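You operate a simulated robot arm through the tools that you are given. There is no shell and no other tool.

You are at the controls of a simulated robot arm. One attempt, no reset.

## Task
Seal the sleeve of print P-45 at the heat the chart gives, and switch the sealer off.
Fine: hold the bar down till the lamp turns green; no scorch; put the print back where it lay; seal no other; leave the heat dial set.

The check looks at the end state, three seconds after you hand in, the way a careful person would. Anything else that was tipped, shoved, dropped, spilled or broken makes it a failure. Lids that push on must go on centred and level and be pressed home; caps that screw on are set level and turned clockwise until they are tight.

## Robot
A 7-joint arm with a fingered hand, fixed in place. Base frame: the origin is at the foot of the arm, x ahead of it, y to its left, z up. Lengths are in mm, angles in degrees, forces in N, time in s.
With the tool pointing down near the work surface it reaches from about 100 to 620 mm from the base axis. Its first joint turns from -115.0 to 115.0 degrees. Payload 3.1 kg.
Tool frame: the origin (TCP) lies between the finger pads and is the grasp point; the fingertips stand 22 mm ahead of it; z points along the fingers, y is the line along which they close. The gripper opens to 112 mm. The gripper's body begins 60 mm behind the TCP. The gripper is a hand of 3 fingers: y runs from the thumb to the fingers, the wrist lies at [0, 0, -218] in the tool frame, and closing takes about 1.5 s.
Orientation is told as [roll, pitch, yaw] about the base's x, y, z axes, in that order, counted from this pose: with the fingers straight down and closing along the base's y, the tool's x points along the base's -x, its y along +y and its z along -z.

## Interface
- The arm moves only by the tool jog_arm. Its argument "steps" is one flat list of numbers, 7 for each row, row after row: the shift along the tool's x, y, z in mm, then the turn, a rotation vector about the tool's x, y, z in degrees, then the gripper command, from -1 (shut) to 1 (fully open), values between in proportion. In form: [dx, dy, dz, rx, ry, rz, grip, dx, dy, dz, rx, ry, rz, grip, ...]. A call has 1 to 20 rows; each row is the pose to reach, as a shift and turn from the pose commanded when the call began, along the tool's axes at that moment. Each row takes 0.2 s and may step no farther than 50 mm and 8.6 degrees from the row before; otherwise, or with a gripper value out of range, the whole call is refused. A pose out of reach is approached as far as the arm can. The call stops where the force on the tool passes 40 N (or 10 N more than at its start, if that is more) or the arm is blocked; 0.2 s more then pass. Each finger travels about 108 mm/s and halts on what it meets, pressing with about 21 N; the grip force reading is that of the motor and also rises with nothing between the fingers. The clock runs only during rows and for 0.2 s after the last one: add rows that repeat a pose to give the fingers time. The reply holds the time, the measured pose of the TCP, the force on the tool along the base axes, the opening and the grip force, in the units named above and with some noise, with the torque about the TCP (base axes, N m) and any sound that the robot's microphone picked up.
- Cameras (640 x 400 px; columns grow to the right, rows downward): "scene" is fixed at [219.3, -501.7, 1540.4]; the picture's right is [1.00, -0.07, 0.00], its down [-0.07, -0.98, -0.19] and it looks along [0.01, 0.19, -0.98] (base axes); focal length 349 px, centre (320, 200). "wrist" rides on the gripper at [66, 3, -81] in the tool frame; the picture's right is [-0.05, 1.00, 0.00], its down [-0.77, -0.04, -0.64] and it looks along [-0.63, -0.03, 0.77] (tool axes); focal length 275 px, centre (320, 200). There is no depth. A picture from a camera that has moved, and an enlarged one, comes with that camera's place and axes in the base frame and with its lens.
- capture(camera): a new picture of that camera. No time passes.
- slide_trunk(by): slides the trunk up (or, below 0, down) by that many mm; the arm rides with it, the base frame stays. It gives what a move gives, with no picture.
- grasp_type(shape): the hand has 3 fingers and takes this shape, open, in about a second: jaw (thumb against the fingers, like two jaws); tri (thumb and two fingers); tip (a fingertip pinch); poke (one finger out to press); point (the index stretched); flat (the hand flat); cup (the hand cupped); fist (a fist). The gripper value then closes the fingers along that shape, each until it touches; the sizes above hold for jaw. It gives what a move gives, with no picture.
- inspect(camera, box): a new picture of the part [left, top, right, bottom] of that camera's present view, enlarged. No time passes.
- close_job(): hands the job in; it is judged then, once.

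Places have to be worked out from the pictures, the camera data and where the tool is seen. Open the gripper and draw the arm clear of the work before you hand the job in, unless the task says otherwise.

The tools are called as a command line: name --argument value ..., lists and objects as JSON in quotes. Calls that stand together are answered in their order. jog_arm: Moves the arm, as the interface text tells. Its arguments: {"type":"object","properties":{"steps":{"type":"array","items":{"type":"number"}}},"required":["steps"]} The other tools are called the same way: slide_trunk (by) slides the trunk up or down; grasp_type (shape) gives the hand a shape; capture (camera) takes a picture; inspect (camera, box) takes an enlarged picture of a part of a camera's view; close_job () hands the job in.

At the start:

```text
time_s: 0.0
eef_pos: [368.4, -345.6, 1175.1]
tcp_rot: [0.0, -0.1, 0.0]
ft_force: [1.3, 0.5, 0.3]
moment: [-0.01, 0.02, 0.01]
opening: 112.1
gripper_force: 0.1
shape: jaw
trunk travel left (down, up): [-825.0, 165.0]
```

scene: 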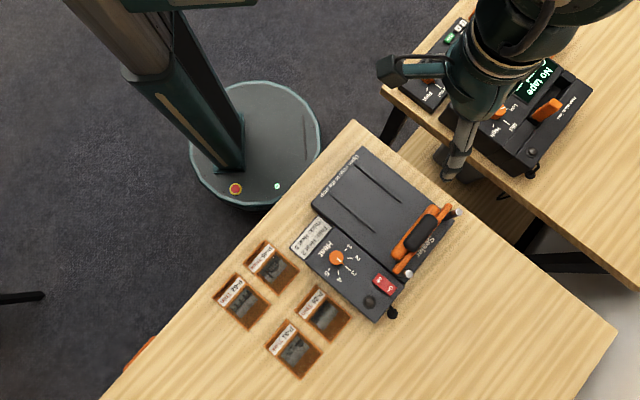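
wrist: 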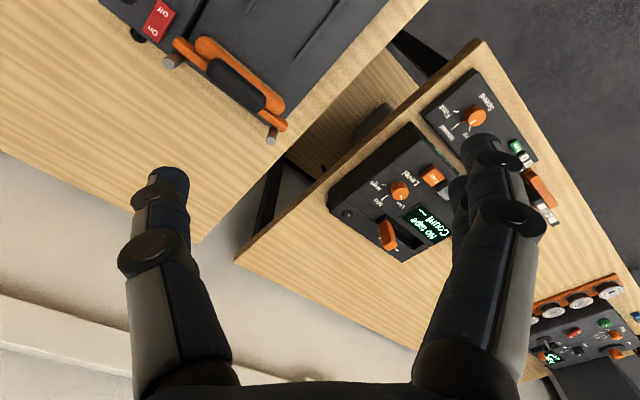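

I start by enlarging the sealer, its chart and the four prints in the scene view.

inspect --camera "scene" --box '[200, 220, 360, 390]'

inspect --camera "scene" --box '[280, 140, 470, 330]'

inspect --camera "scene" --box '[280, 205, 410, 325]'

```text
2.35 times, centred on (280, 305) of scene
camera zoom: at [219.3, -501.7, 1540.4], right [1.0, -0.07, 0.0], down [-0.07, -0.98, -0.19], along [0.01, 0.19, -0.98], focal length 822 px, centre (414, -47)
```

zoom: 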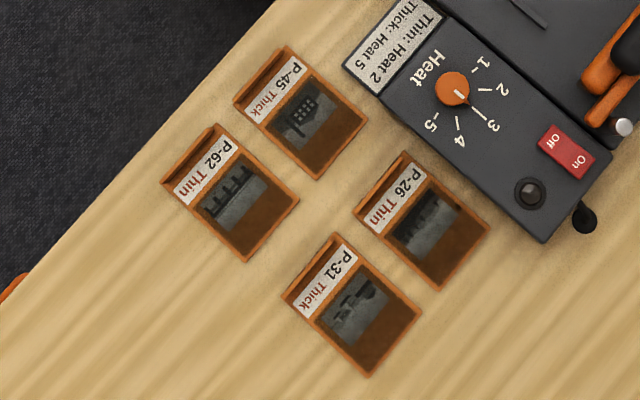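

```text
2.11 times, centred on (375, 235) of scene
camera zoom: at [219.3, -501.7, 1540.4], right [1.0, -0.07, 0.0], down [-0.07, -0.98, -0.19], along [0.01, 0.19, -0.98], focal length 735 px, centre (204, 126)
```

zoom: 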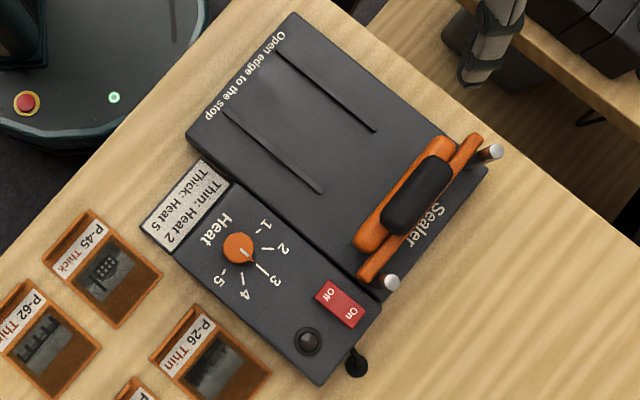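

```text
3.33 times, centred on (345, 265) of scene
camera zoom: at [219.3, -501.7, 1540.4], right [1.0, -0.07, 0.0], down [-0.07, -0.98, -0.19], along [0.01, 0.19, -0.98], focal length 1164 px, centre (237, -17)
```

zoom: 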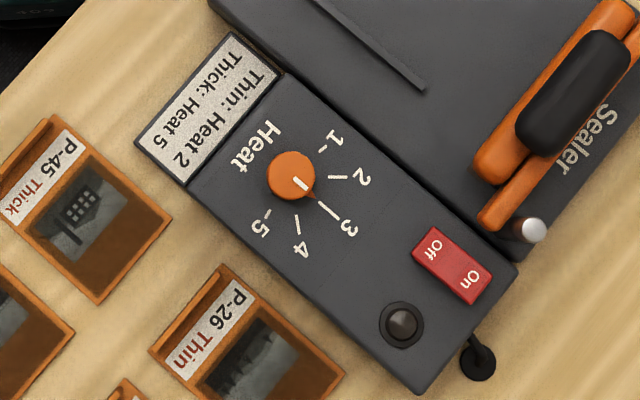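

P-45 is marked Thick and the chart gives Heat 5 for that; the dial now points at 3. From the two views I triangulate the bar's posts near (476,-419,906) and (374,-522,896), so the table is around z≈850. I'll move the hand over P-45 at a safe height to look closer.

jog_arm --steps '[40, -23, 0, 0, 0, 0, 1, 80, -46, 0, 0, 0, 0, 1, 120, -70, 0, 0, 0, 0, 1, 160, -93, 0, 0, 0, 0, 1, 200, -117, 0, 0, 0, 0, 1, 240, -140, 0, 0, 0, 0, 1, 240, -140, 0, 0, 0, 0, 1]'

capture --camera "wrist"

capture --camera "scene"

```text
time_s: 1.6
eef_pos: [132.4, -486.5, 1174.0]
tcp_rot: [0.0, 0.0, 0.2]
ft_force: [0.5, -0.5, 0.1]
moment: [0.02, 0.03, 0.01]
opening: 111.7
gripper_force: 0.0
shape: jaw
trunk travel left (down, up): [-825.0, 165.0]
```

```text
taken
camera wrist: at [66.8, -481.8, 1254.8], right [0.04, 1.0, 0.0], down [0.77, -0.03, 0.64], along [0.64, -0.03, -0.77], focal length 275 px, centre (320, 200)
```

wrist: 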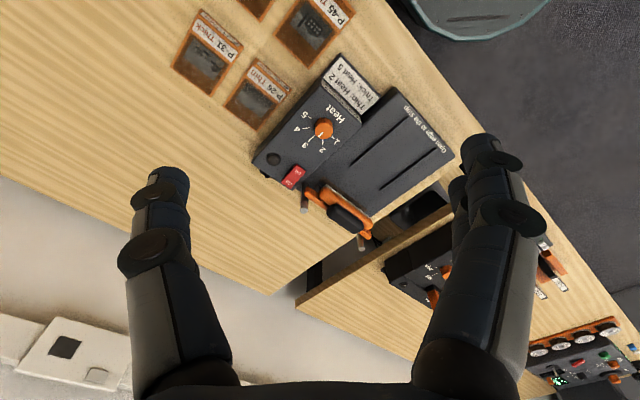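

```text
taken
```

scene: 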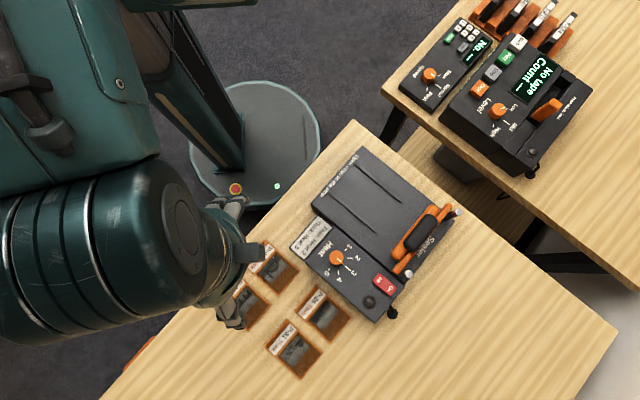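

The prints, dial and bed are all in the wrist view. I enlarge both areas to find the open edge and the stop.

inspect --camera "wrist" --box '[160, 0, 360, 125]'

inspect --camera "wrist" --box '[250, 60, 460, 260]'

```text
3.20 times, centred on (260, 62) of wrist
camera zoom: at [66.8, -481.8, 1254.8], right [0.04, 1.0, 0.0], down [0.77, -0.03, 0.64], along [0.64, -0.03, -0.77], focal length 881 px, centre (512, 640)
```

zoom: 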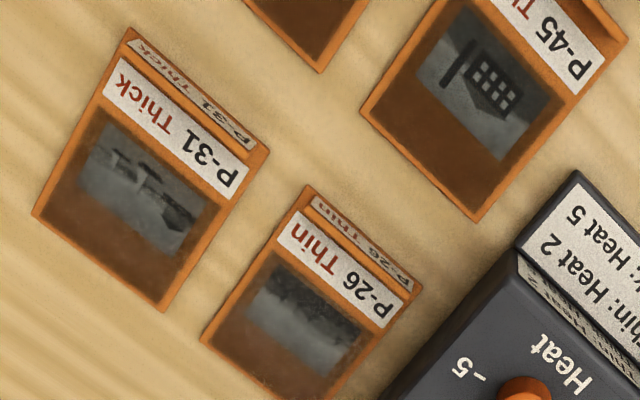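

```text
2.00 times, centred on (355, 160) of wrist
camera zoom: at [66.8, -481.8, 1254.8], right [0.04, 1.0, 0.0], down [0.77, -0.03, 0.64], along [0.64, -0.03, -0.77], focal length 551 px, centre (250, 280)
```

zoom: 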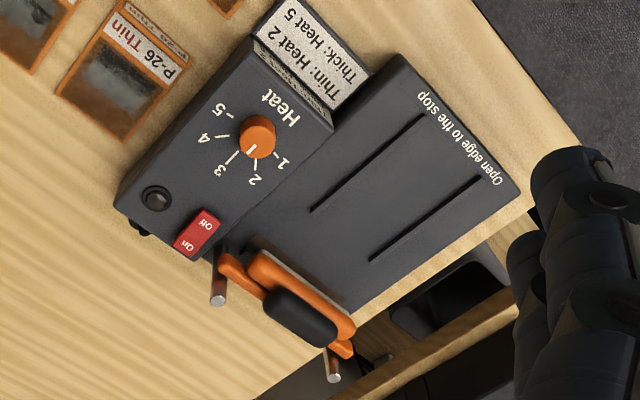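

The sleeves have a raised, labelled tab along one edge, so the open edge is probably the opposite one, which already points the same way as the bar. I lower the trunk and bring the camera close to P-45, turned to yaw −45.

slide_trunk --by -185

jog_arm --steps '[15, 12, 0, 0, 0, 7.5, 1, 30, 25, 0, 0, 0, 15, 1, 44, 37, 0, 0, 0, 22.5, 1, 59, 49, 0, 0, 0, 30, 1, 73, 62, 0, 0, 0, 37.5, 1, 88, 74, 0, 0, 0, 45, 1, 88, 74, 0, 0, 0, 45, 1]'

capture --camera "wrist"

capture --camera "scene"

```text
time_s: 3.6
eef_pos: [131.5, -486.8, 989.6]
tcp_rot: [0.0, -0.2, 0.1]
ft_force: [-0.1, -0.7, -1.4]
moment: [-0.01, 0.0, 0.0]
opening: 111.9
gripper_force: 0.1
shape: jaw
trunk travel left (down, up): [-640.0, 350.0]
```

```text
time_s: 5.2
eef_pos: [43.1, -412.3, 989.9]
tcp_rot: [0.2, 0.0, -45.0]
ft_force: [-0.6, -0.1, -0.4]
moment: [0.0, 0.0, 0.01]
opening: 111.9
gripper_force: 0.1
shape: jaw
trunk travel left (down, up): [-640.0, 350.0]
```

```text
taken
camera wrist: at [-0.4, -362.6, 1068.4], right [0.74, 0.67, 0.0], down [0.52, -0.57, 0.64], along [0.43, -0.47, -0.77], focal length 275 px, centre (320, 200)
```

wrist: 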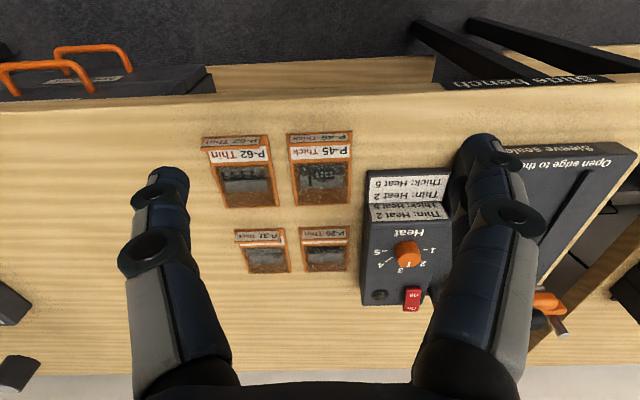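

```text
taken
```

scene: 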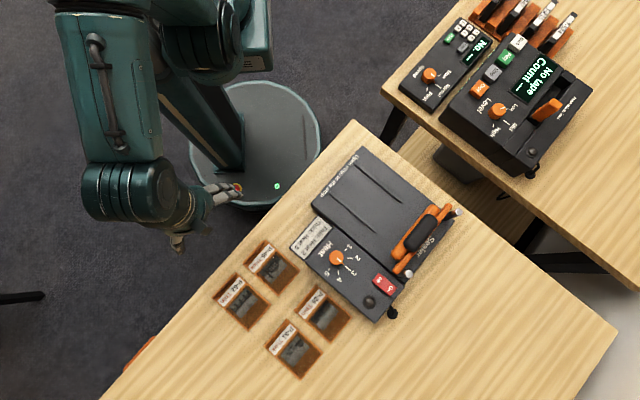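

Triangulating P-45's corner in both views puts the table top at about z≈805 and P-45 centred near (118,-494), about 65 mm wide and lying at 45°. I enlarge it, the bed and the tab.

inspect --camera "wrist" --box '[190, 120, 370, 280]'

inspect --camera "wrist" --box '[350, 140, 640, 340]'

```text
2.50 times, centred on (280, 200) of wrist
camera zoom: at [-0.4, -362.6, 1068.4], right [0.74, 0.67, 0.0], down [0.52, -0.57, 0.64], along [0.43, -0.47, -0.77], focal length 688 px, centre (420, 200)
```

zoom: 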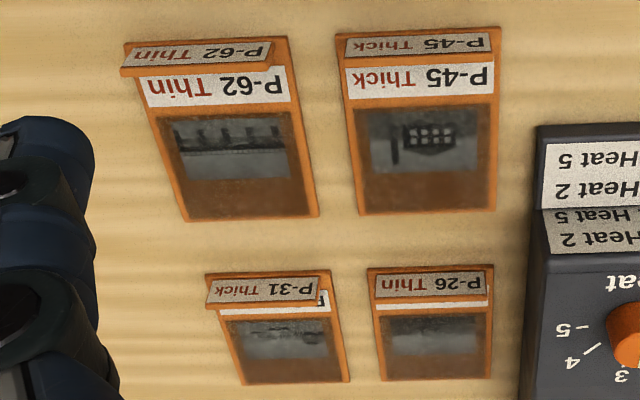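

```text
2.00 times, centred on (495, 240) of wrist
camera zoom: at [-0.4, -362.6, 1068.4], right [0.74, 0.67, 0.0], down [0.52, -0.57, 0.64], along [0.43, -0.47, -0.77], focal length 551 px, centre (-30, 120)
```

zoom: 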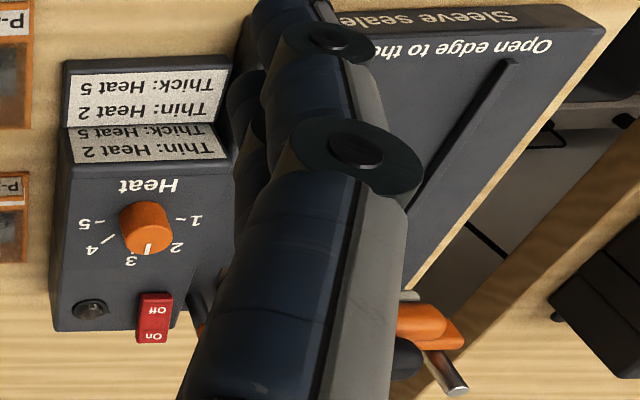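

The bed top is at z≈830 with two ribs 82 mm apart. In machine axes f=(.707,-.707) toward the bar and g=(.707,.707), the bed centreline is at g≈-29 and P-45 is at g≈-266. I move the camera over the bed to see the bar, stop and dial.

jog_arm --steps '[-23, 33, -2, 0, 0, 0, 1, -47, 66, -3, 0, 0, 0, 1, -70, 99, -5, 0, 0, 0, 1, -94, 132, -6, 0, 0, 0, 1, -117, 165, -8, 0, 0, 0, 1, -140, 199, -9, 0, 0, 0, 1, -164, 232, -10, 0, 0, 0, 1, -164, 232, -10, 0, 0, 0, 1]'

capture --camera "wrist"

inspect --camera "wrist" --box '[200, 80, 450, 260]'

```text
time_s: 7.0
eef_pos: [323.4, -364.0, 1001.6]
tcp_rot: [0.1, 0.0, -44.9]
ft_force: [-0.3, -0.4, 0.4]
moment: [0.0, 0.0, -0.01]
opening: 111.9
gripper_force: 0.0
shape: jaw
trunk travel left (down, up): [-640.0, 350.0]
```

```text
taken
camera wrist: at [278.8, -313.4, 1080.2], right [0.74, 0.67, 0.0], down [0.52, -0.57, 0.64], along [0.43, -0.47, -0.77], focal length 275 px, centre (320, 200)
```

wrist: 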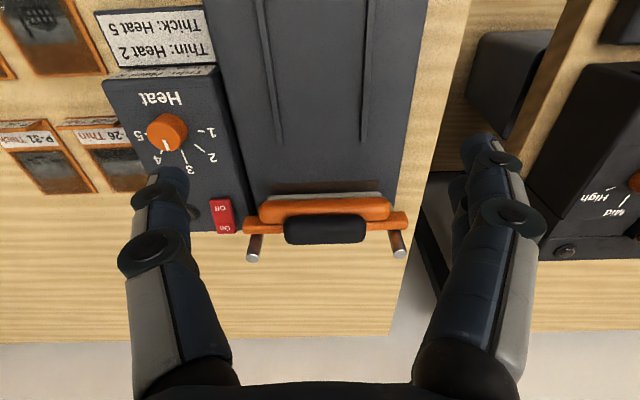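

```text
2.22 times, centred on (325, 170) of wrist
camera zoom: at [278.8, -313.4, 1080.2], right [0.74, 0.67, 0.0], down [0.52, -0.57, 0.64], along [0.43, -0.47, -0.77], focal length 612 px, centre (309, 267)
```

zoom: 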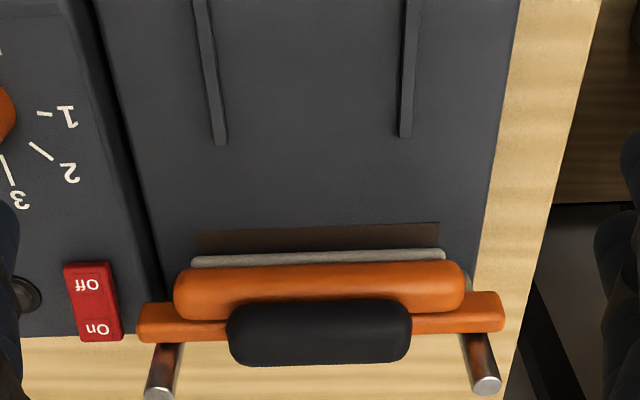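

The bar sits on two posts with a black handle on top, with a dark strip on the bed beneath it. I tilt the hand and look lower, to see the stop and the gap under the bar.

jog_arm --steps '[-4, 0, 20, 0, -7, 0, 1, -7, 0, 40, 0, -14, 0, 1, -11, 0, 60, 0, -20, 0, 1, -14, 0, 80, 0, -25, 0, 1, -14, 0, 80, 0, -25, 0, 1]'

capture --camera "wrist"

inspect --camera "wrist" --box '[200, 120, 440, 270]'

```text
time_s: 8.2
eef_pos: [333.8, -372.6, 920.1]
tcp_rot: [0.0, -25.0, -44.8]
ft_force: [-0.1, -0.3, 0.1]
moment: [0.06, 0.0, 0.03]
opening: 111.7
gripper_force: 0.0
shape: jaw
trunk travel left (down, up): [-640.0, 350.0]
```

```text
taken
camera wrist: at [269.6, -303.7, 963.9], right [0.73, 0.68, 0.02], down [0.28, -0.33, 0.9], along [0.62, -0.66, -0.43], focal length 275 px, centre (320, 200)
```

wrist: 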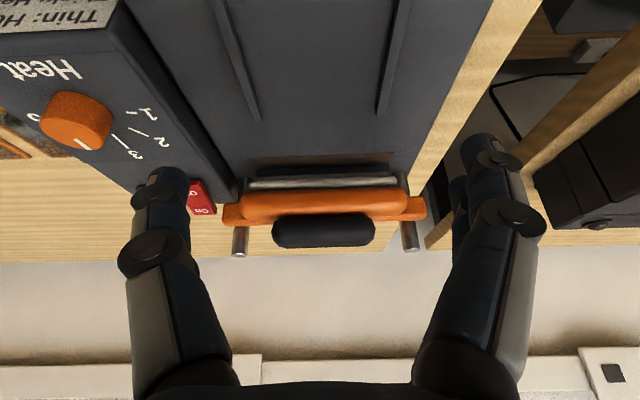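

```text
2.67 times, centred on (320, 195) of wrist
camera zoom: at [269.6, -303.7, 963.9], right [0.73, 0.68, 0.02], down [0.28, -0.33, 0.9], along [0.62, -0.66, -0.43], focal length 734 px, centre (320, 213)
```

zoom: 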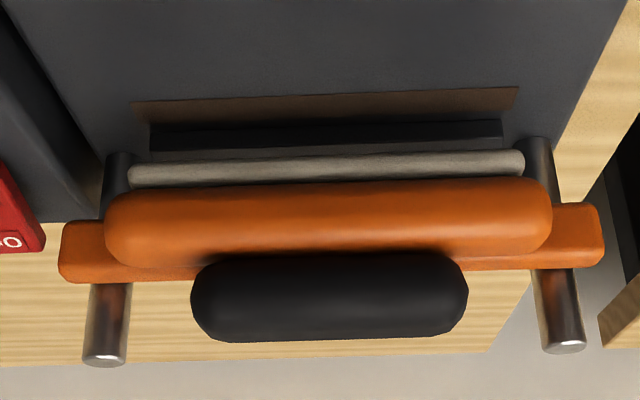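

The dark block just beyond the brown seal strip is the stop (near face f≈616, z 830–838). The handle is at about (f 608, g −28, z 895). Next comes the dial, so I untilt and move above the knob near (251,-485).

jog_arm --steps '[-5, -23, -15, 0, 7, 0, 1, -10, -46, -30, 0, 14, 0, 1, -18, -69, -30, 0, 20, 0, 1, -24, -92, -25, 0, 25, 0, 1, -28, -115, -20, 0, 25, 0, 1, -31.3, -138, -18.5, 0, 25, 0, 1, -31.3, -138, -18.5, 0, 25, 0, 1]'

capture --camera "wrist"

inspect --camera "wrist" --box '[220, 60, 430, 260]'

capture --camera "scene"

```text
time_s: 9.8
eef_pos: [251.6, -487.5, 950.2]
tcp_rot: [0.0, 0.0, -44.9]
ft_force: [-0.6, -0.6, -0.2]
moment: [-0.01, 0.0, 0.01]
opening: 111.8
gripper_force: 0.0
shape: jaw
trunk travel left (down, up): [-640.0, 350.0]
```

```text
taken
camera wrist: at [206.7, -436.2, 1030.3], right [0.74, 0.67, 0.0], down [0.52, -0.57, 0.64], along [0.43, -0.47, -0.77], focal length 275 px, centre (320, 200)
```

wrist: 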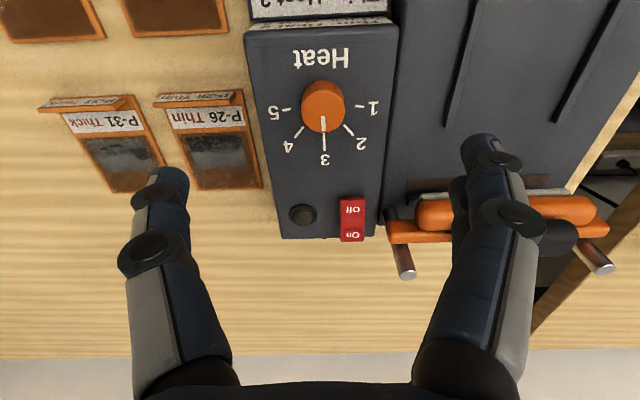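

```text
2.00 times, centred on (325, 160) of wrist
camera zoom: at [206.7, -436.2, 1030.3], right [0.74, 0.67, 0.0], down [0.52, -0.57, 0.64], along [0.43, -0.47, -0.77], focal length 551 px, centre (310, 280)
```

zoom: 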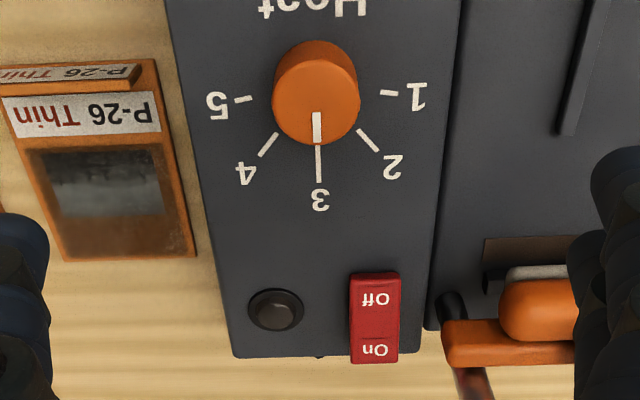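

```text
taken
```

scene: 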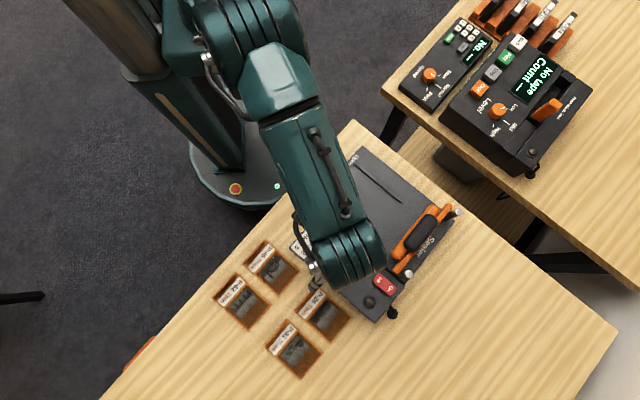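

I place the knob at about (253.6,-484.8), top z≈862, with ~42–45° per step, so 5 lies roughly 85–90° clockwise from 3. I turn to yaw −20 and part-close to 50 mm. I stop just above the knob to check alignment.

jog_arm --steps '[0, 1, 8, 0, 0, -8, 0, 0, 2, 20, 0, 0, -16, -0.1, 0, 3, 35, 0, 0, -25, -0.1, 0.4, 3.3, 50, 0, 0, -25, -0.1, 0.4, 3.3, 50, 0, 0, -25, -0.1]'

capture --camera "wrist"

inspect --camera "wrist" --box '[220, 100, 430, 260]'

```text
refused: row 3 steps farther than a row can; nothing moved
```

```text
taken
camera wrist: at [206.7, -436.2, 1030.3], right [0.74, 0.67, 0.0], down [0.52, -0.57, 0.64], along [0.43, -0.47, -0.77], focal length 275 px, centre (320, 200)
```

wrist: 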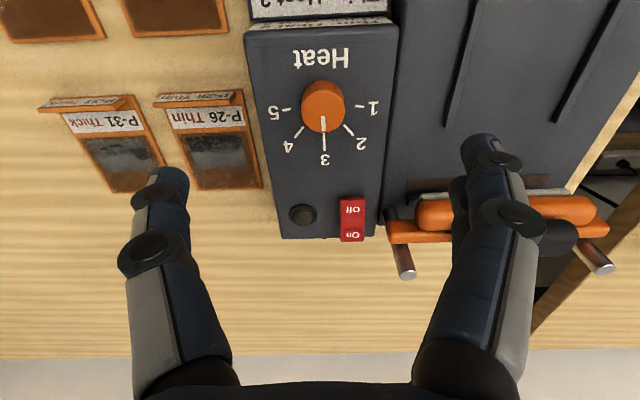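

```text
2.50 times, centred on (325, 180) of wrist
camera zoom: at [206.7, -436.2, 1030.3], right [0.74, 0.67, 0.0], down [0.52, -0.57, 0.64], along [0.43, -0.47, -0.77], focal length 688 px, centre (308, 250)
```

zoom: 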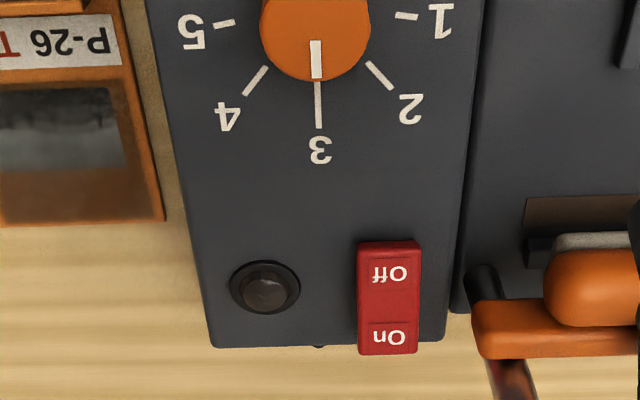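

The row exceeded the 8.6° limit, so nothing moved. I resend it with smaller turns.

jog_arm --steps '[0, 1, 8, 0, 0, -8, 0, 0, 2, 20, 0, 0, -16, -0.1, 0, 3, 35, 0, 0, -23, -0.1, 0.4, 3.3, 50, 0, 0, -25, -0.1, 0.4, 3.3, 50, 0, 0, -25, -0.1]'

capture --camera "wrist"

inspect --camera "wrist" --box '[220, 100, 430, 260]'

```text
time_s: 11.0
eef_pos: [254.1, -483.9, 899.8]
tcp_rot: [0.0, -0.1, -19.8]
ft_force: [0.1, 0.2, -0.3]
moment: [-0.03, -0.01, -0.01]
opening: 51.1
gripper_force: 0.1
shape: jaw
trunk travel left (down, up): [-640.0, 350.0]
```

```text
taken
camera wrist: at [192.6, -457.7, 979.3], right [0.38, 0.92, 0.0], down [0.71, -0.3, 0.64], along [0.59, -0.24, -0.77], focal length 275 px, centre (320, 200)
```

wrist: 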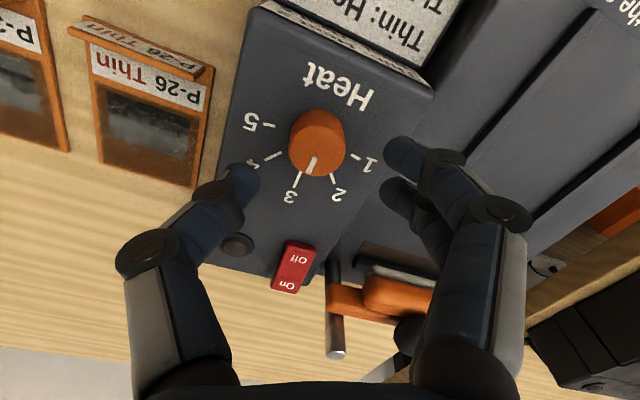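

```text
2.50 times, centred on (325, 180) of wrist
camera zoom: at [192.6, -457.7, 979.3], right [0.38, 0.92, 0.0], down [0.71, -0.3, 0.64], along [0.59, -0.24, -0.77], focal length 688 px, centre (308, 250)
```

zoom: 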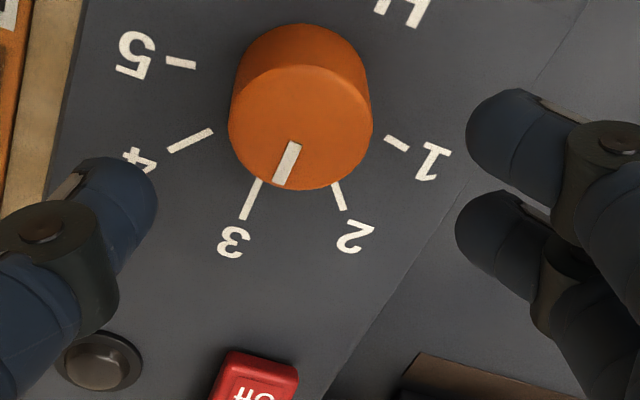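

The knob centre projects to within about 2 mm of the TCP. I descend 26 mm and close on the knob.

jog_arm --steps '[0, 0, 13, 0, 0, 0, -0.1, 0, 0, 26, 0, 0, 0, -0.1, 0, 0, 26, 0, 0, 0, -0.7, 0, 0, 26, 0, 0, 0, -0.7, 0, 0, 26, 0, 0, 0, -0.7, 0, 0, 26, 0, 0, 0, -0.7]'

inspect --camera "wrist" --box '[220, 100, 430, 260]'

```text
time_s: 12.4
eef_pos: [253.2, -483.5, 874.3]
tcp_rot: [0.2, 0.0, -19.9]
ft_force: [-0.9, -1.6, -2.2]
moment: [0.0, 0.03, -0.02]
opening: 18.9
gripper_force: 21.1
shape: jaw
trunk travel left (down, up): [-640.0, 350.0]
```

```text
2.50 times, centred on (325, 180) of wrist
camera zoom: at [192.8, -457.5, 953.7], right [0.38, 0.92, 0.0], down [0.71, -0.3, 0.64], along [0.59, -0.24, -0.77], focal length 688 px, centre (308, 250)
```

zoom: 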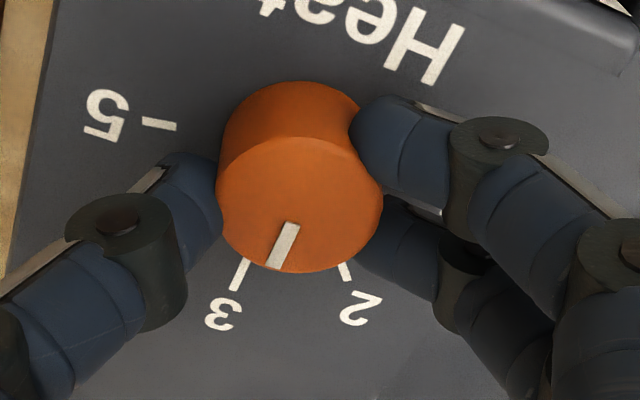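

The fingers hold the knob. I turn clockwise 80° first, then check the pointer.

jog_arm --steps '[0, 0, 0, 0, 0, 8, -0.7, 0, 0, 0, 0, 0, 16, -0.7, 0, 0, 0, 0, 0, 24, -0.7, 0, 0, 0, 0, 0, 32, -0.7, 0, 0, 0, 0, 0, 40, -0.7, 0, 0, 0, 0, 0, 48, -0.7, 0, 0, 0, 0, 0, 56, -0.7, 0, 0, 0, 0, 0, 64, -0.7, 0, 0, 0, 0, 0, 72, -0.7, 0, 0, 0, 0, 0, 80, -0.7, 0, 0, 0, 0, 0, 80, -0.7]'

inspect --camera "wrist" --box '[220, 100, 430, 260]'

capture --camera "scene"

```text
time_s: 14.8
eef_pos: [253.7, -485.2, 873.7]
tcp_rot: [-0.1, 0.2, -100.1]
ft_force: [2.9, -11.6, 1.7]
moment: [-0.2, -0.08, -0.01]
opening: 18.8
gripper_force: 20.7
shape: jaw
trunk travel left (down, up): [-640.0, 350.0]
```

```text
2.50 times, centred on (325, 180) of wrist
camera zoom: at [268.4, -419.2, 953.5], right [0.98, -0.22, 0.0], down [-0.17, -0.75, 0.64], along [-0.14, -0.62, -0.77], focal length 688 px, centre (308, 250)
```

zoom: 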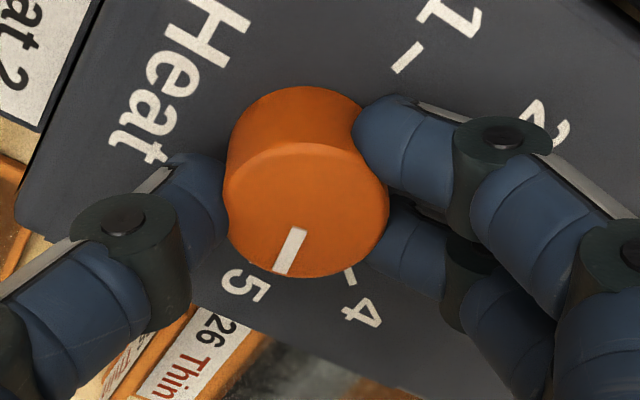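

```text
taken
```

scene: 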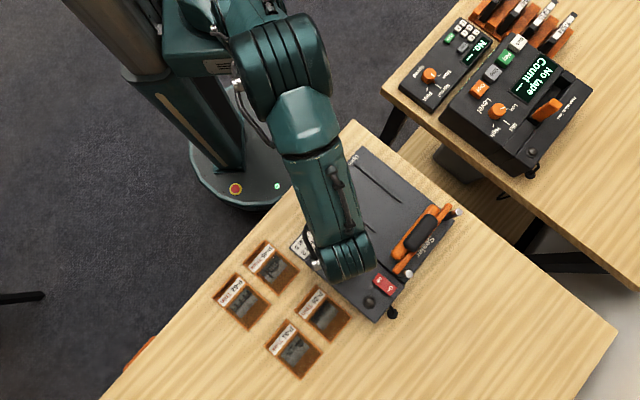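

After 80°, labels 4 and 5 sit where 2 and 3 stood before, so the spacing is about 40° and the pointer should be at 5. I release, rise and check.

jog_arm --steps '[0, 0, 0, 0, 0, 0, -0.1, 0, 0, 0, 0, 0, 0, -0.1, 0, 0, 0, 0, 0, 0, -0.1, 0, 0, -30, 0, 0, 0, -0.1, 0, 0, -76, 0, 0, 0, -0.1, 0, 0, -76, 0, 0, 0, -0.1]'

capture --camera "wrist"

inspect --camera "wrist" --box '[220, 60, 430, 260]'

```text
time_s: 16.2
eef_pos: [253.5, -484.5, 948.8]
tcp_rot: [0.0, 0.1, -99.9]
ft_force: [0.2, -0.6, 0.4]
moment: [-0.01, 0.0, 0.0]
opening: 49.9
gripper_force: 0.0
shape: jaw
trunk travel left (down, up): [-640.0, 350.0]
```

```text
taken
camera wrist: at [268.4, -418.7, 1028.3], right [0.98, -0.22, 0.0], down [-0.17, -0.75, 0.64], along [-0.14, -0.62, -0.77], focal length 275 px, centre (320, 200)
```

wrist: 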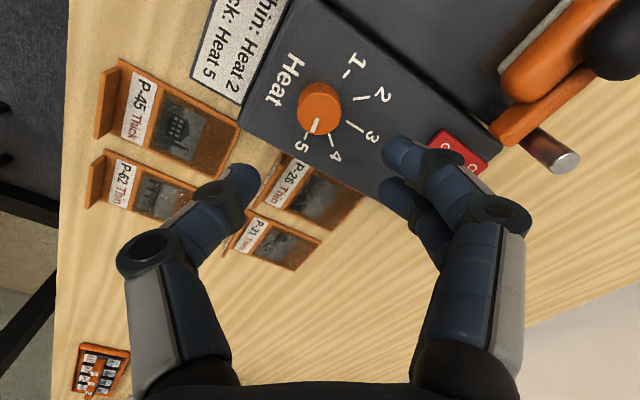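

```text
2.00 times, centred on (325, 160) of wrist
camera zoom: at [268.4, -418.7, 1028.3], right [0.98, -0.22, 0.0], down [-0.17, -0.75, 0.64], along [-0.14, -0.62, -0.77], focal length 551 px, centre (310, 280)
```

zoom: 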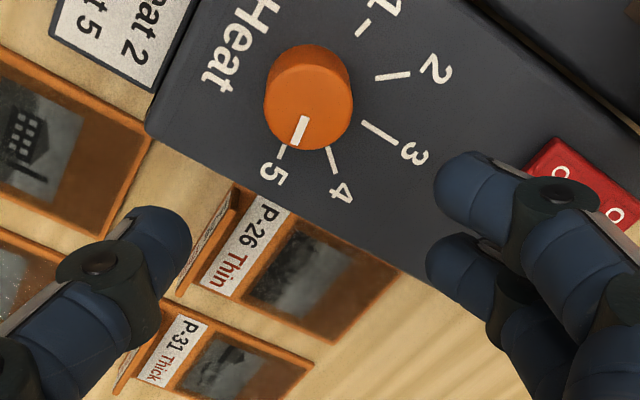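

The pointer lines up with 5. Next I fetch P-45, turning to yaw −135 so the fingers close along f across its tab, and hovering above the tab for a close look.

jog_arm --steps '[-1, -34, 0, 0, 0, 7, 0, -2, -68, 0, 0, 0, 14, 0, -4, -102, 0, 0, 0, 21, 0, -5, -136, 10, 0, 0, 28, 0, -6, -170, 25, 0, 0, 35, 0, -6, -170, 40, 0, 0, 35, 0, -6, -170, 40, 0, 0, 35, 0]'

capture --camera "wrist"

inspect --camera "wrist" --box '[220, 60, 430, 260]'

capture --camera "scene"

```text
time_s: 17.8
eef_pos: [82.5, -460.0, 910.5]
tcp_rot: [0.1, 0.1, -134.9]
ft_force: [0.2, -0.3, 0.5]
moment: [0.01, 0.02, 0.05]
opening: 55.4
gripper_force: 0.1
shape: jaw
trunk travel left (down, up): [-640.0, 350.0]
```

```text
taken
camera wrist: at [132.1, -413.8, 989.6], right [0.67, -0.74, 0.0], down [-0.57, -0.52, 0.63], along [-0.47, -0.43, -0.77], focal length 275 px, centre (320, 200)
```

wrist: 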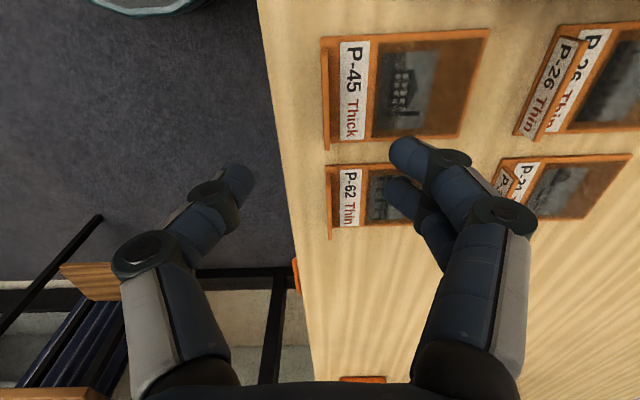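

```text
2.00 times, centred on (325, 160) of wrist
camera zoom: at [132.1, -413.8, 989.6], right [0.67, -0.74, 0.0], down [-0.57, -0.52, 0.63], along [-0.47, -0.43, -0.77], focal length 551 px, centre (310, 280)
```

zoom: 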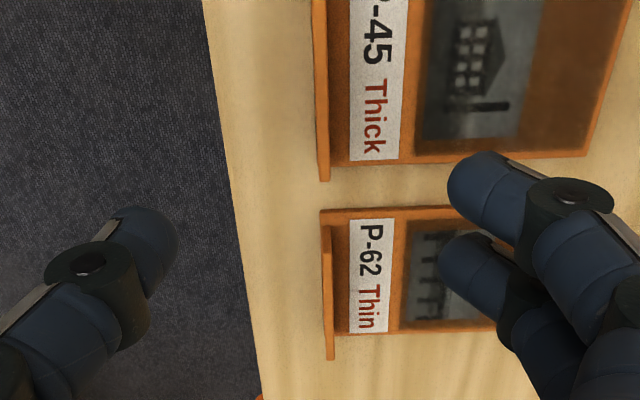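

```text
taken
```

scene: 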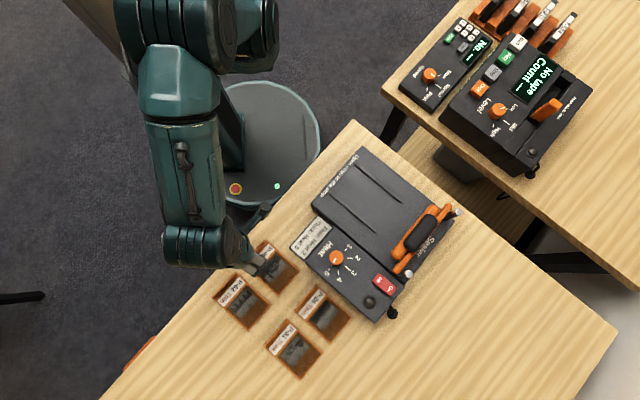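

The tab stands upright at f≈386 and about 16 mm high. P-45 spans g −228 to −295 and f 385 to 481. I centre over the tab at 40 mm opening, lower to just above it and check again.

jog_arm --steps '[2, 1, 20, 0, 0, 0, -0.28, 5, 2.5, 40, 0, 0, 0, -0.28, 5, 2.5, 58, 0, 0, 0, -0.28, 5, 2.5, 58, 0, 0, 0, -0.28]'

capture --camera "wrist"

inspect --camera "wrist" --box '[230, 40, 430, 220]'

```text
time_s: 18.8
eef_pos: [88.3, -459.0, 850.8]
tcp_rot: [0.0, 0.1, -134.9]
ft_force: [0.1, 0.2, 0.6]
moment: [0.02, -0.02, -0.01]
opening: 41.1
gripper_force: 0.2
shape: jaw
trunk travel left (down, up): [-640.0, 350.0]
```

```text
taken
camera wrist: at [138.4, -411.7, 930.8], right [0.67, -0.74, 0.0], down [-0.57, -0.52, 0.64], along [-0.47, -0.43, -0.77], focal length 275 px, centre (320, 200)
```

wrist: 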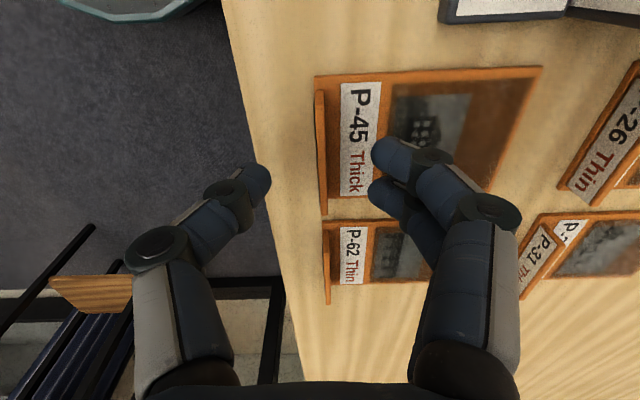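

```text
2.22 times, centred on (330, 130) of wrist
camera zoom: at [138.4, -411.7, 930.8], right [0.67, -0.74, 0.0], down [-0.57, -0.52, 0.64], along [-0.47, -0.43, -0.77], focal length 612 px, centre (298, 356)
```

zoom: 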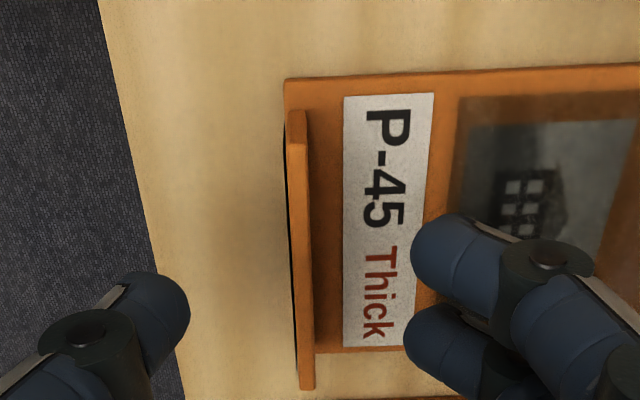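

The tab top is at z≈823 and f≈387, centred between the fingertips. I lower 18 mm and pinch it.

jog_arm --steps '[1, 0, 9, 0, 0, 0, -0.28, 1, 0, 18, 0, 0, 0, -0.28, 1, 0, 18, 0, 0, 0, -0.6, 1, 0, 18, 0, 0, 0, -1, 1, 0, 18, 0, 0, 0, -1, 1, 0, 18, 0, 0, 0, -1, 1, 0, 18, 0, 0, 0, -1]'

capture --camera "wrist"

inspect --camera "wrist" --box '[230, 40, 430, 220]'

```text
time_s: 20.4
eef_pos: [90.6, -457.1, 833.8]
tcp_rot: [0.1, 0.1, -134.9]
ft_force: [-0.9, 0.7, 0.0]
moment: [0.05, 0.0, 0.02]
opening: 0.1
gripper_force: 21.1
shape: jaw
trunk travel left (down, up): [-640.0, 350.0]
```

```text
taken
camera wrist: at [140.3, -411.3, 913.1], right [0.67, -0.74, 0.0], down [-0.57, -0.52, 0.64], along [-0.47, -0.43, -0.77], focal length 275 px, centre (320, 200)
```

wrist: 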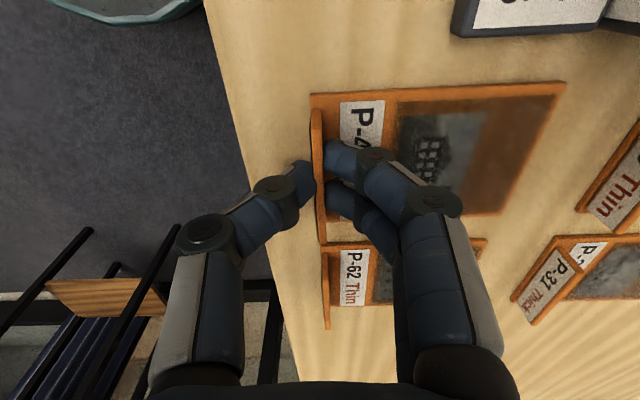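

```text
2.22 times, centred on (330, 130) of wrist
camera zoom: at [140.3, -411.3, 913.1], right [0.67, -0.74, 0.0], down [-0.57, -0.52, 0.64], along [-0.47, -0.43, -0.77], focal length 612 px, centre (298, 356)
```

zoom: 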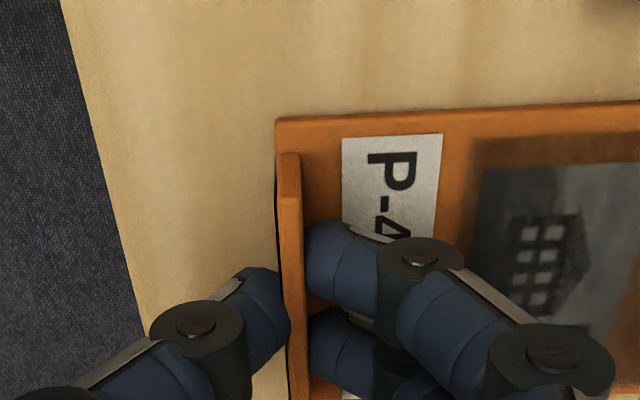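

The tab is between the thumb and fingers with 21 N. I lift slowly by 60 mm and check the print comes along level.

jog_arm --steps '[0, 0, -5, 0, 0, 0, -1, 0, 0, -20, 0, 0, 0, -1, 0, 0, -40, 0, 0, 0, -1, 0, 0, -60, 0, 0, 0, -1, 0, 0, -60, 0, 0, 0, -1]'

capture --camera "wrist"

capture --camera "scene"

```text
time_s: 21.6
eef_pos: [90.0, -458.6, 892.5]
tcp_rot: [-0.1, 0.0, -134.9]
ft_force: [0.4, 0.1, -0.7]
moment: [-0.02, 0.07, -0.02]
opening: 0.0
gripper_force: 20.8
shape: jaw
trunk travel left (down, up): [-640.0, 350.0]
```

```text
taken
camera wrist: at [139.8, -412.3, 972.2], right [0.67, -0.74, 0.0], down [-0.57, -0.52, 0.63], along [-0.47, -0.43, -0.77], focal length 275 px, centre (320, 200)
```

wrist: 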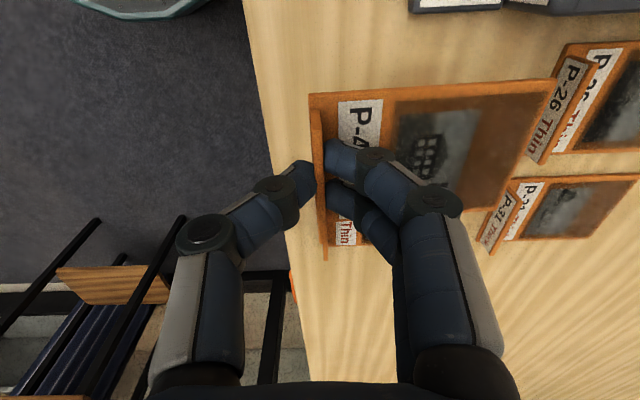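

```text
taken
```

scene: 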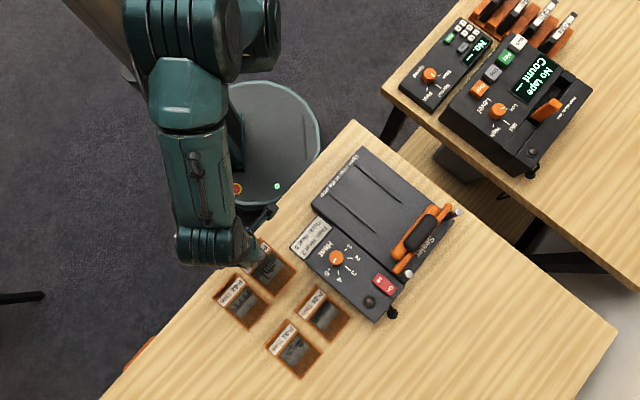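

P-45 is held, drooping only a little. I raise it clear of the sign and carry it over the bed, aiming for centreline g≈−27 with its open edge short of the bar.

jog_arm --steps '[0, 0, -25, 0, 0, 0, -1, 0, 0, -50, 0, 0, 0, -1, 30, 10, -60, 0, 0, 0, -1, 60, 25, -60, 0, 0, 0, -1, 95, 40, -60, 0, 0, 0, -1, 130, 55, -60, 0, 0, 0, -1, 165, 70, -60, 0, 0, 0, -1, 200, 86, -60, 0, 0, 0, -1, 225, 98, -60, 0, 0, 0, -1, 233, 102, -60, 0, 0, 0, -1, 233, 102, -60, 0, 0, 0, -1]'

capture --camera "wrist"

capture --camera "scene"

```text
time_s: 24.0
eef_pos: [326.4, -363.5, 955.6]
tcp_rot: [0.0, 0.1, -134.9]
ft_force: [-0.1, 0.3, -0.4]
moment: [-0.04, -0.02, -0.04]
opening: 0.2
gripper_force: 21.1
shape: jaw
trunk travel left (down, up): [-640.0, 350.0]
```

```text
taken
camera wrist: at [376.2, -317.7, 1034.7], right [0.67, -0.74, 0.0], down [-0.57, -0.52, 0.64], along [-0.47, -0.43, -0.77], focal length 275 px, centre (320, 200)
```

wrist: 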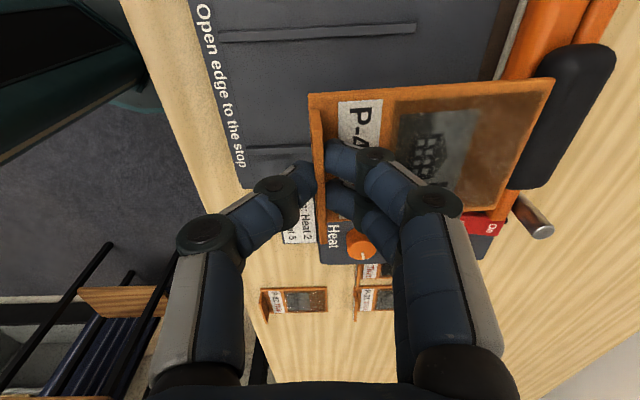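

```text
taken
```

scene: 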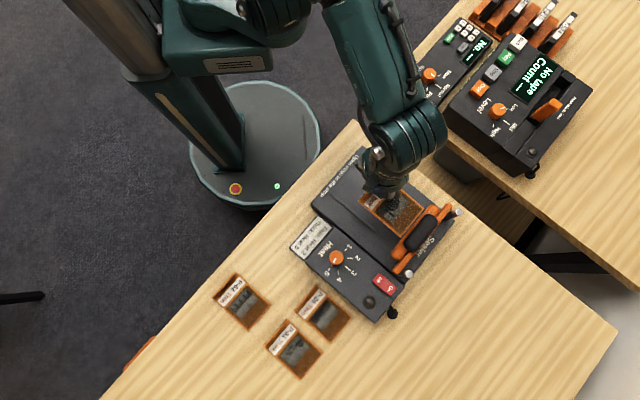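

I back off 10 mm for clearance from the bar and lower partway, then look again.

jog_arm --steps '[0, -10, 10, 0, 0, 0, -1, 0, -10, 35, 0, 0, 0, -1, 0, -10, 60, 0, 0, 0, -1, 0, -10, 75, 0, 0, 0, -1, 0, -10, 75, 0, 0, 0, -1]'

capture --camera "wrist"

inspect --camera "wrist" --box '[290, 60, 640, 280]'

inspect --camera "scene" --box '[340, 160, 470, 290]'

```text
time_s: 25.2
eef_pos: [319.6, -358.2, 879.6]
tcp_rot: [0.0, 0.2, -134.8]
ft_force: [-1.0, -0.4, -0.7]
moment: [0.03, 0.03, -0.02]
opening: 0.0
gripper_force: 20.7
shape: jaw
trunk travel left (down, up): [-640.0, 350.0]
```

```text
taken
camera wrist: at [368.6, -311.8, 959.0], right [0.67, -0.74, 0.0], down [-0.57, -0.52, 0.64], along [-0.47, -0.43, -0.77], focal length 275 px, centre (320, 200)
```

wrist: 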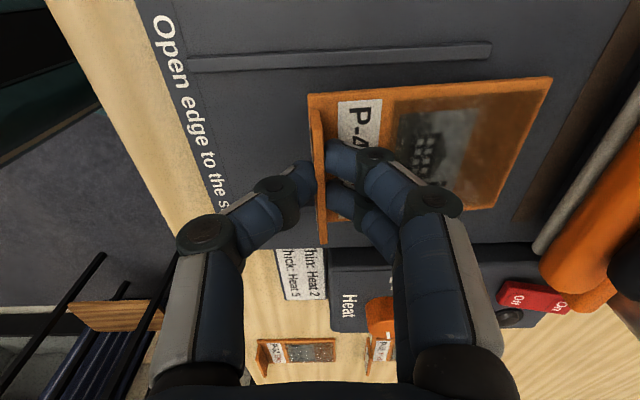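

```text
1.82 times, centred on (465, 170) of wrist
camera zoom: at [368.6, -311.8, 959.0], right [0.67, -0.74, 0.0], down [-0.57, -0.52, 0.64], along [-0.47, -0.43, -0.77], focal length 500 px, centre (56, 254)
```

zoom: 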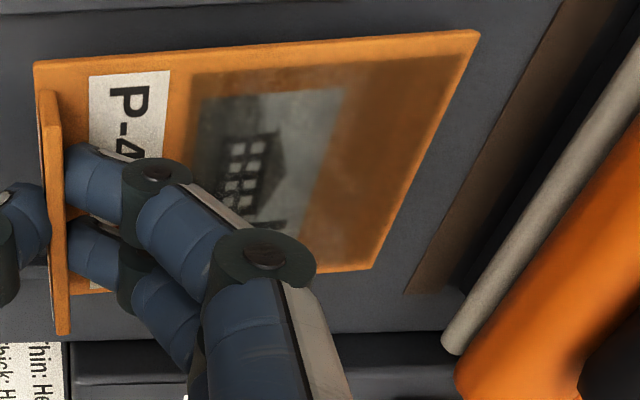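

```text
3.08 times, centred on (405, 225) of scene
camera zoom: at [219.3, -501.7, 1540.4], right [1.0, -0.07, 0.0], down [-0.07, -0.98, -0.19], along [0.01, 0.19, -0.98], focal length 1074 px, centre (58, 123)
```

zoom: 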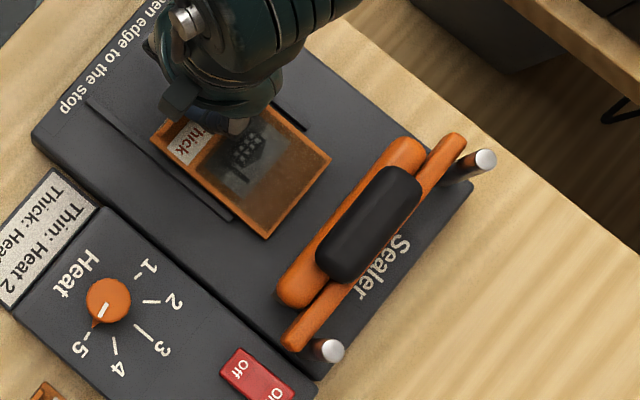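

The dial reads 5 in the scene view, and the print hangs between the ribs. I lower a bit more and zoom in on the gaps to the ribs.

jog_arm --steps '[0, 0, 6, 0, 0, 0, -1, 0, 0, 12, 0, 0, 0, -1, 0, 0, 12, 0, 0, 0, -1]'

inspect --camera "scene" --box '[350, 165, 430, 245]'

inspect --camera "wrist" --box '[290, 40, 640, 280]'

```text
time_s: 26.0
eef_pos: [319.0, -358.0, 867.7]
tcp_rot: [0.0, 0.1, -134.9]
ft_force: [-0.3, -0.5, 0.6]
moment: [-0.01, -0.05, 0.0]
opening: 0.0
gripper_force: 20.9
shape: jaw
trunk travel left (down, up): [-640.0, 350.0]
```

```text
5.00 times, centred on (390, 205) of scene
camera zoom: at [219.3, -501.7, 1540.4], right [1.0, -0.07, 0.0], down [-0.07, -0.98, -0.19], along [0.01, 0.19, -0.98], focal length 1746 px, centre (-30, 175)
```

zoom: 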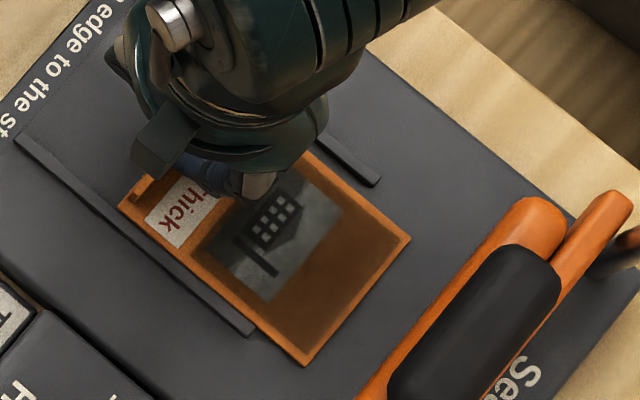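

```text
1.67 times, centred on (465, 160) of wrist
camera zoom: at [369.0, -311.7, 947.2], right [0.67, -0.74, 0.0], down [-0.57, -0.52, 0.64], along [-0.47, -0.43, -0.77], focal length 459 px, centre (78, 267)
```

zoom: 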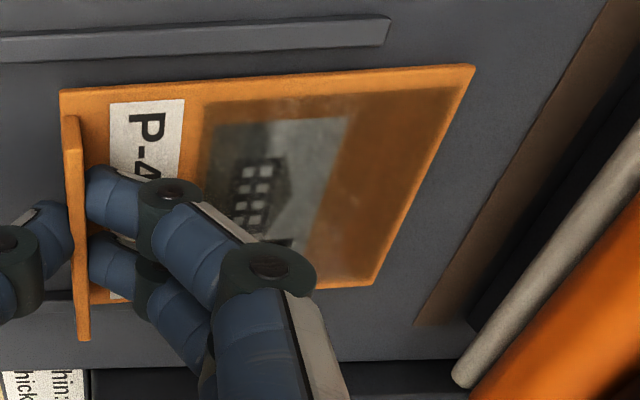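

In both views the print is roughly centred between the ribs. I lower in small steps, watching the force for contact with the bed.

jog_arm --steps '[0.5, 0, 2, 0, 0, 0, -1, 0.5, 0, 4, 0, 0, 0, -1, 0.5, 0, 4, 0, 0, 0, -1]'

inspect --camera "wrist" --box '[290, 40, 640, 280]'

```text
time_s: 26.8
eef_pos: [320.2, -357.3, 863.3]
tcp_rot: [0.0, 0.2, -135.0]
ft_force: [0.9, -0.5, 0.3]
moment: [-0.02, -0.03, 0.01]
opening: 0.0
gripper_force: 21.1
shape: jaw
trunk travel left (down, up): [-640.0, 350.0]
```

```text
1.67 times, centred on (465, 160) of wrist
camera zoom: at [369.8, -311.1, 943.9], right [0.67, -0.74, 0.0], down [-0.57, -0.52, 0.64], along [-0.47, -0.43, -0.77], focal length 459 px, centre (78, 267)
```

zoom: 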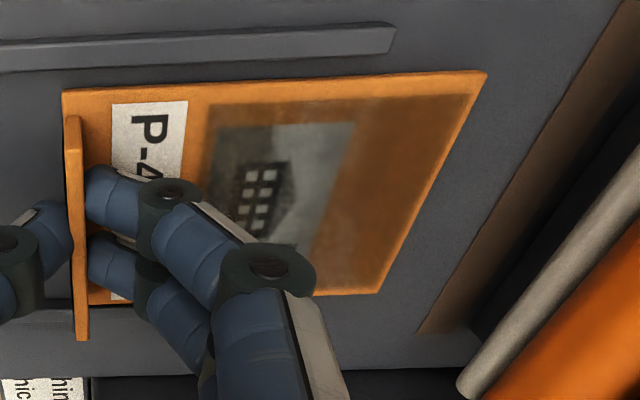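

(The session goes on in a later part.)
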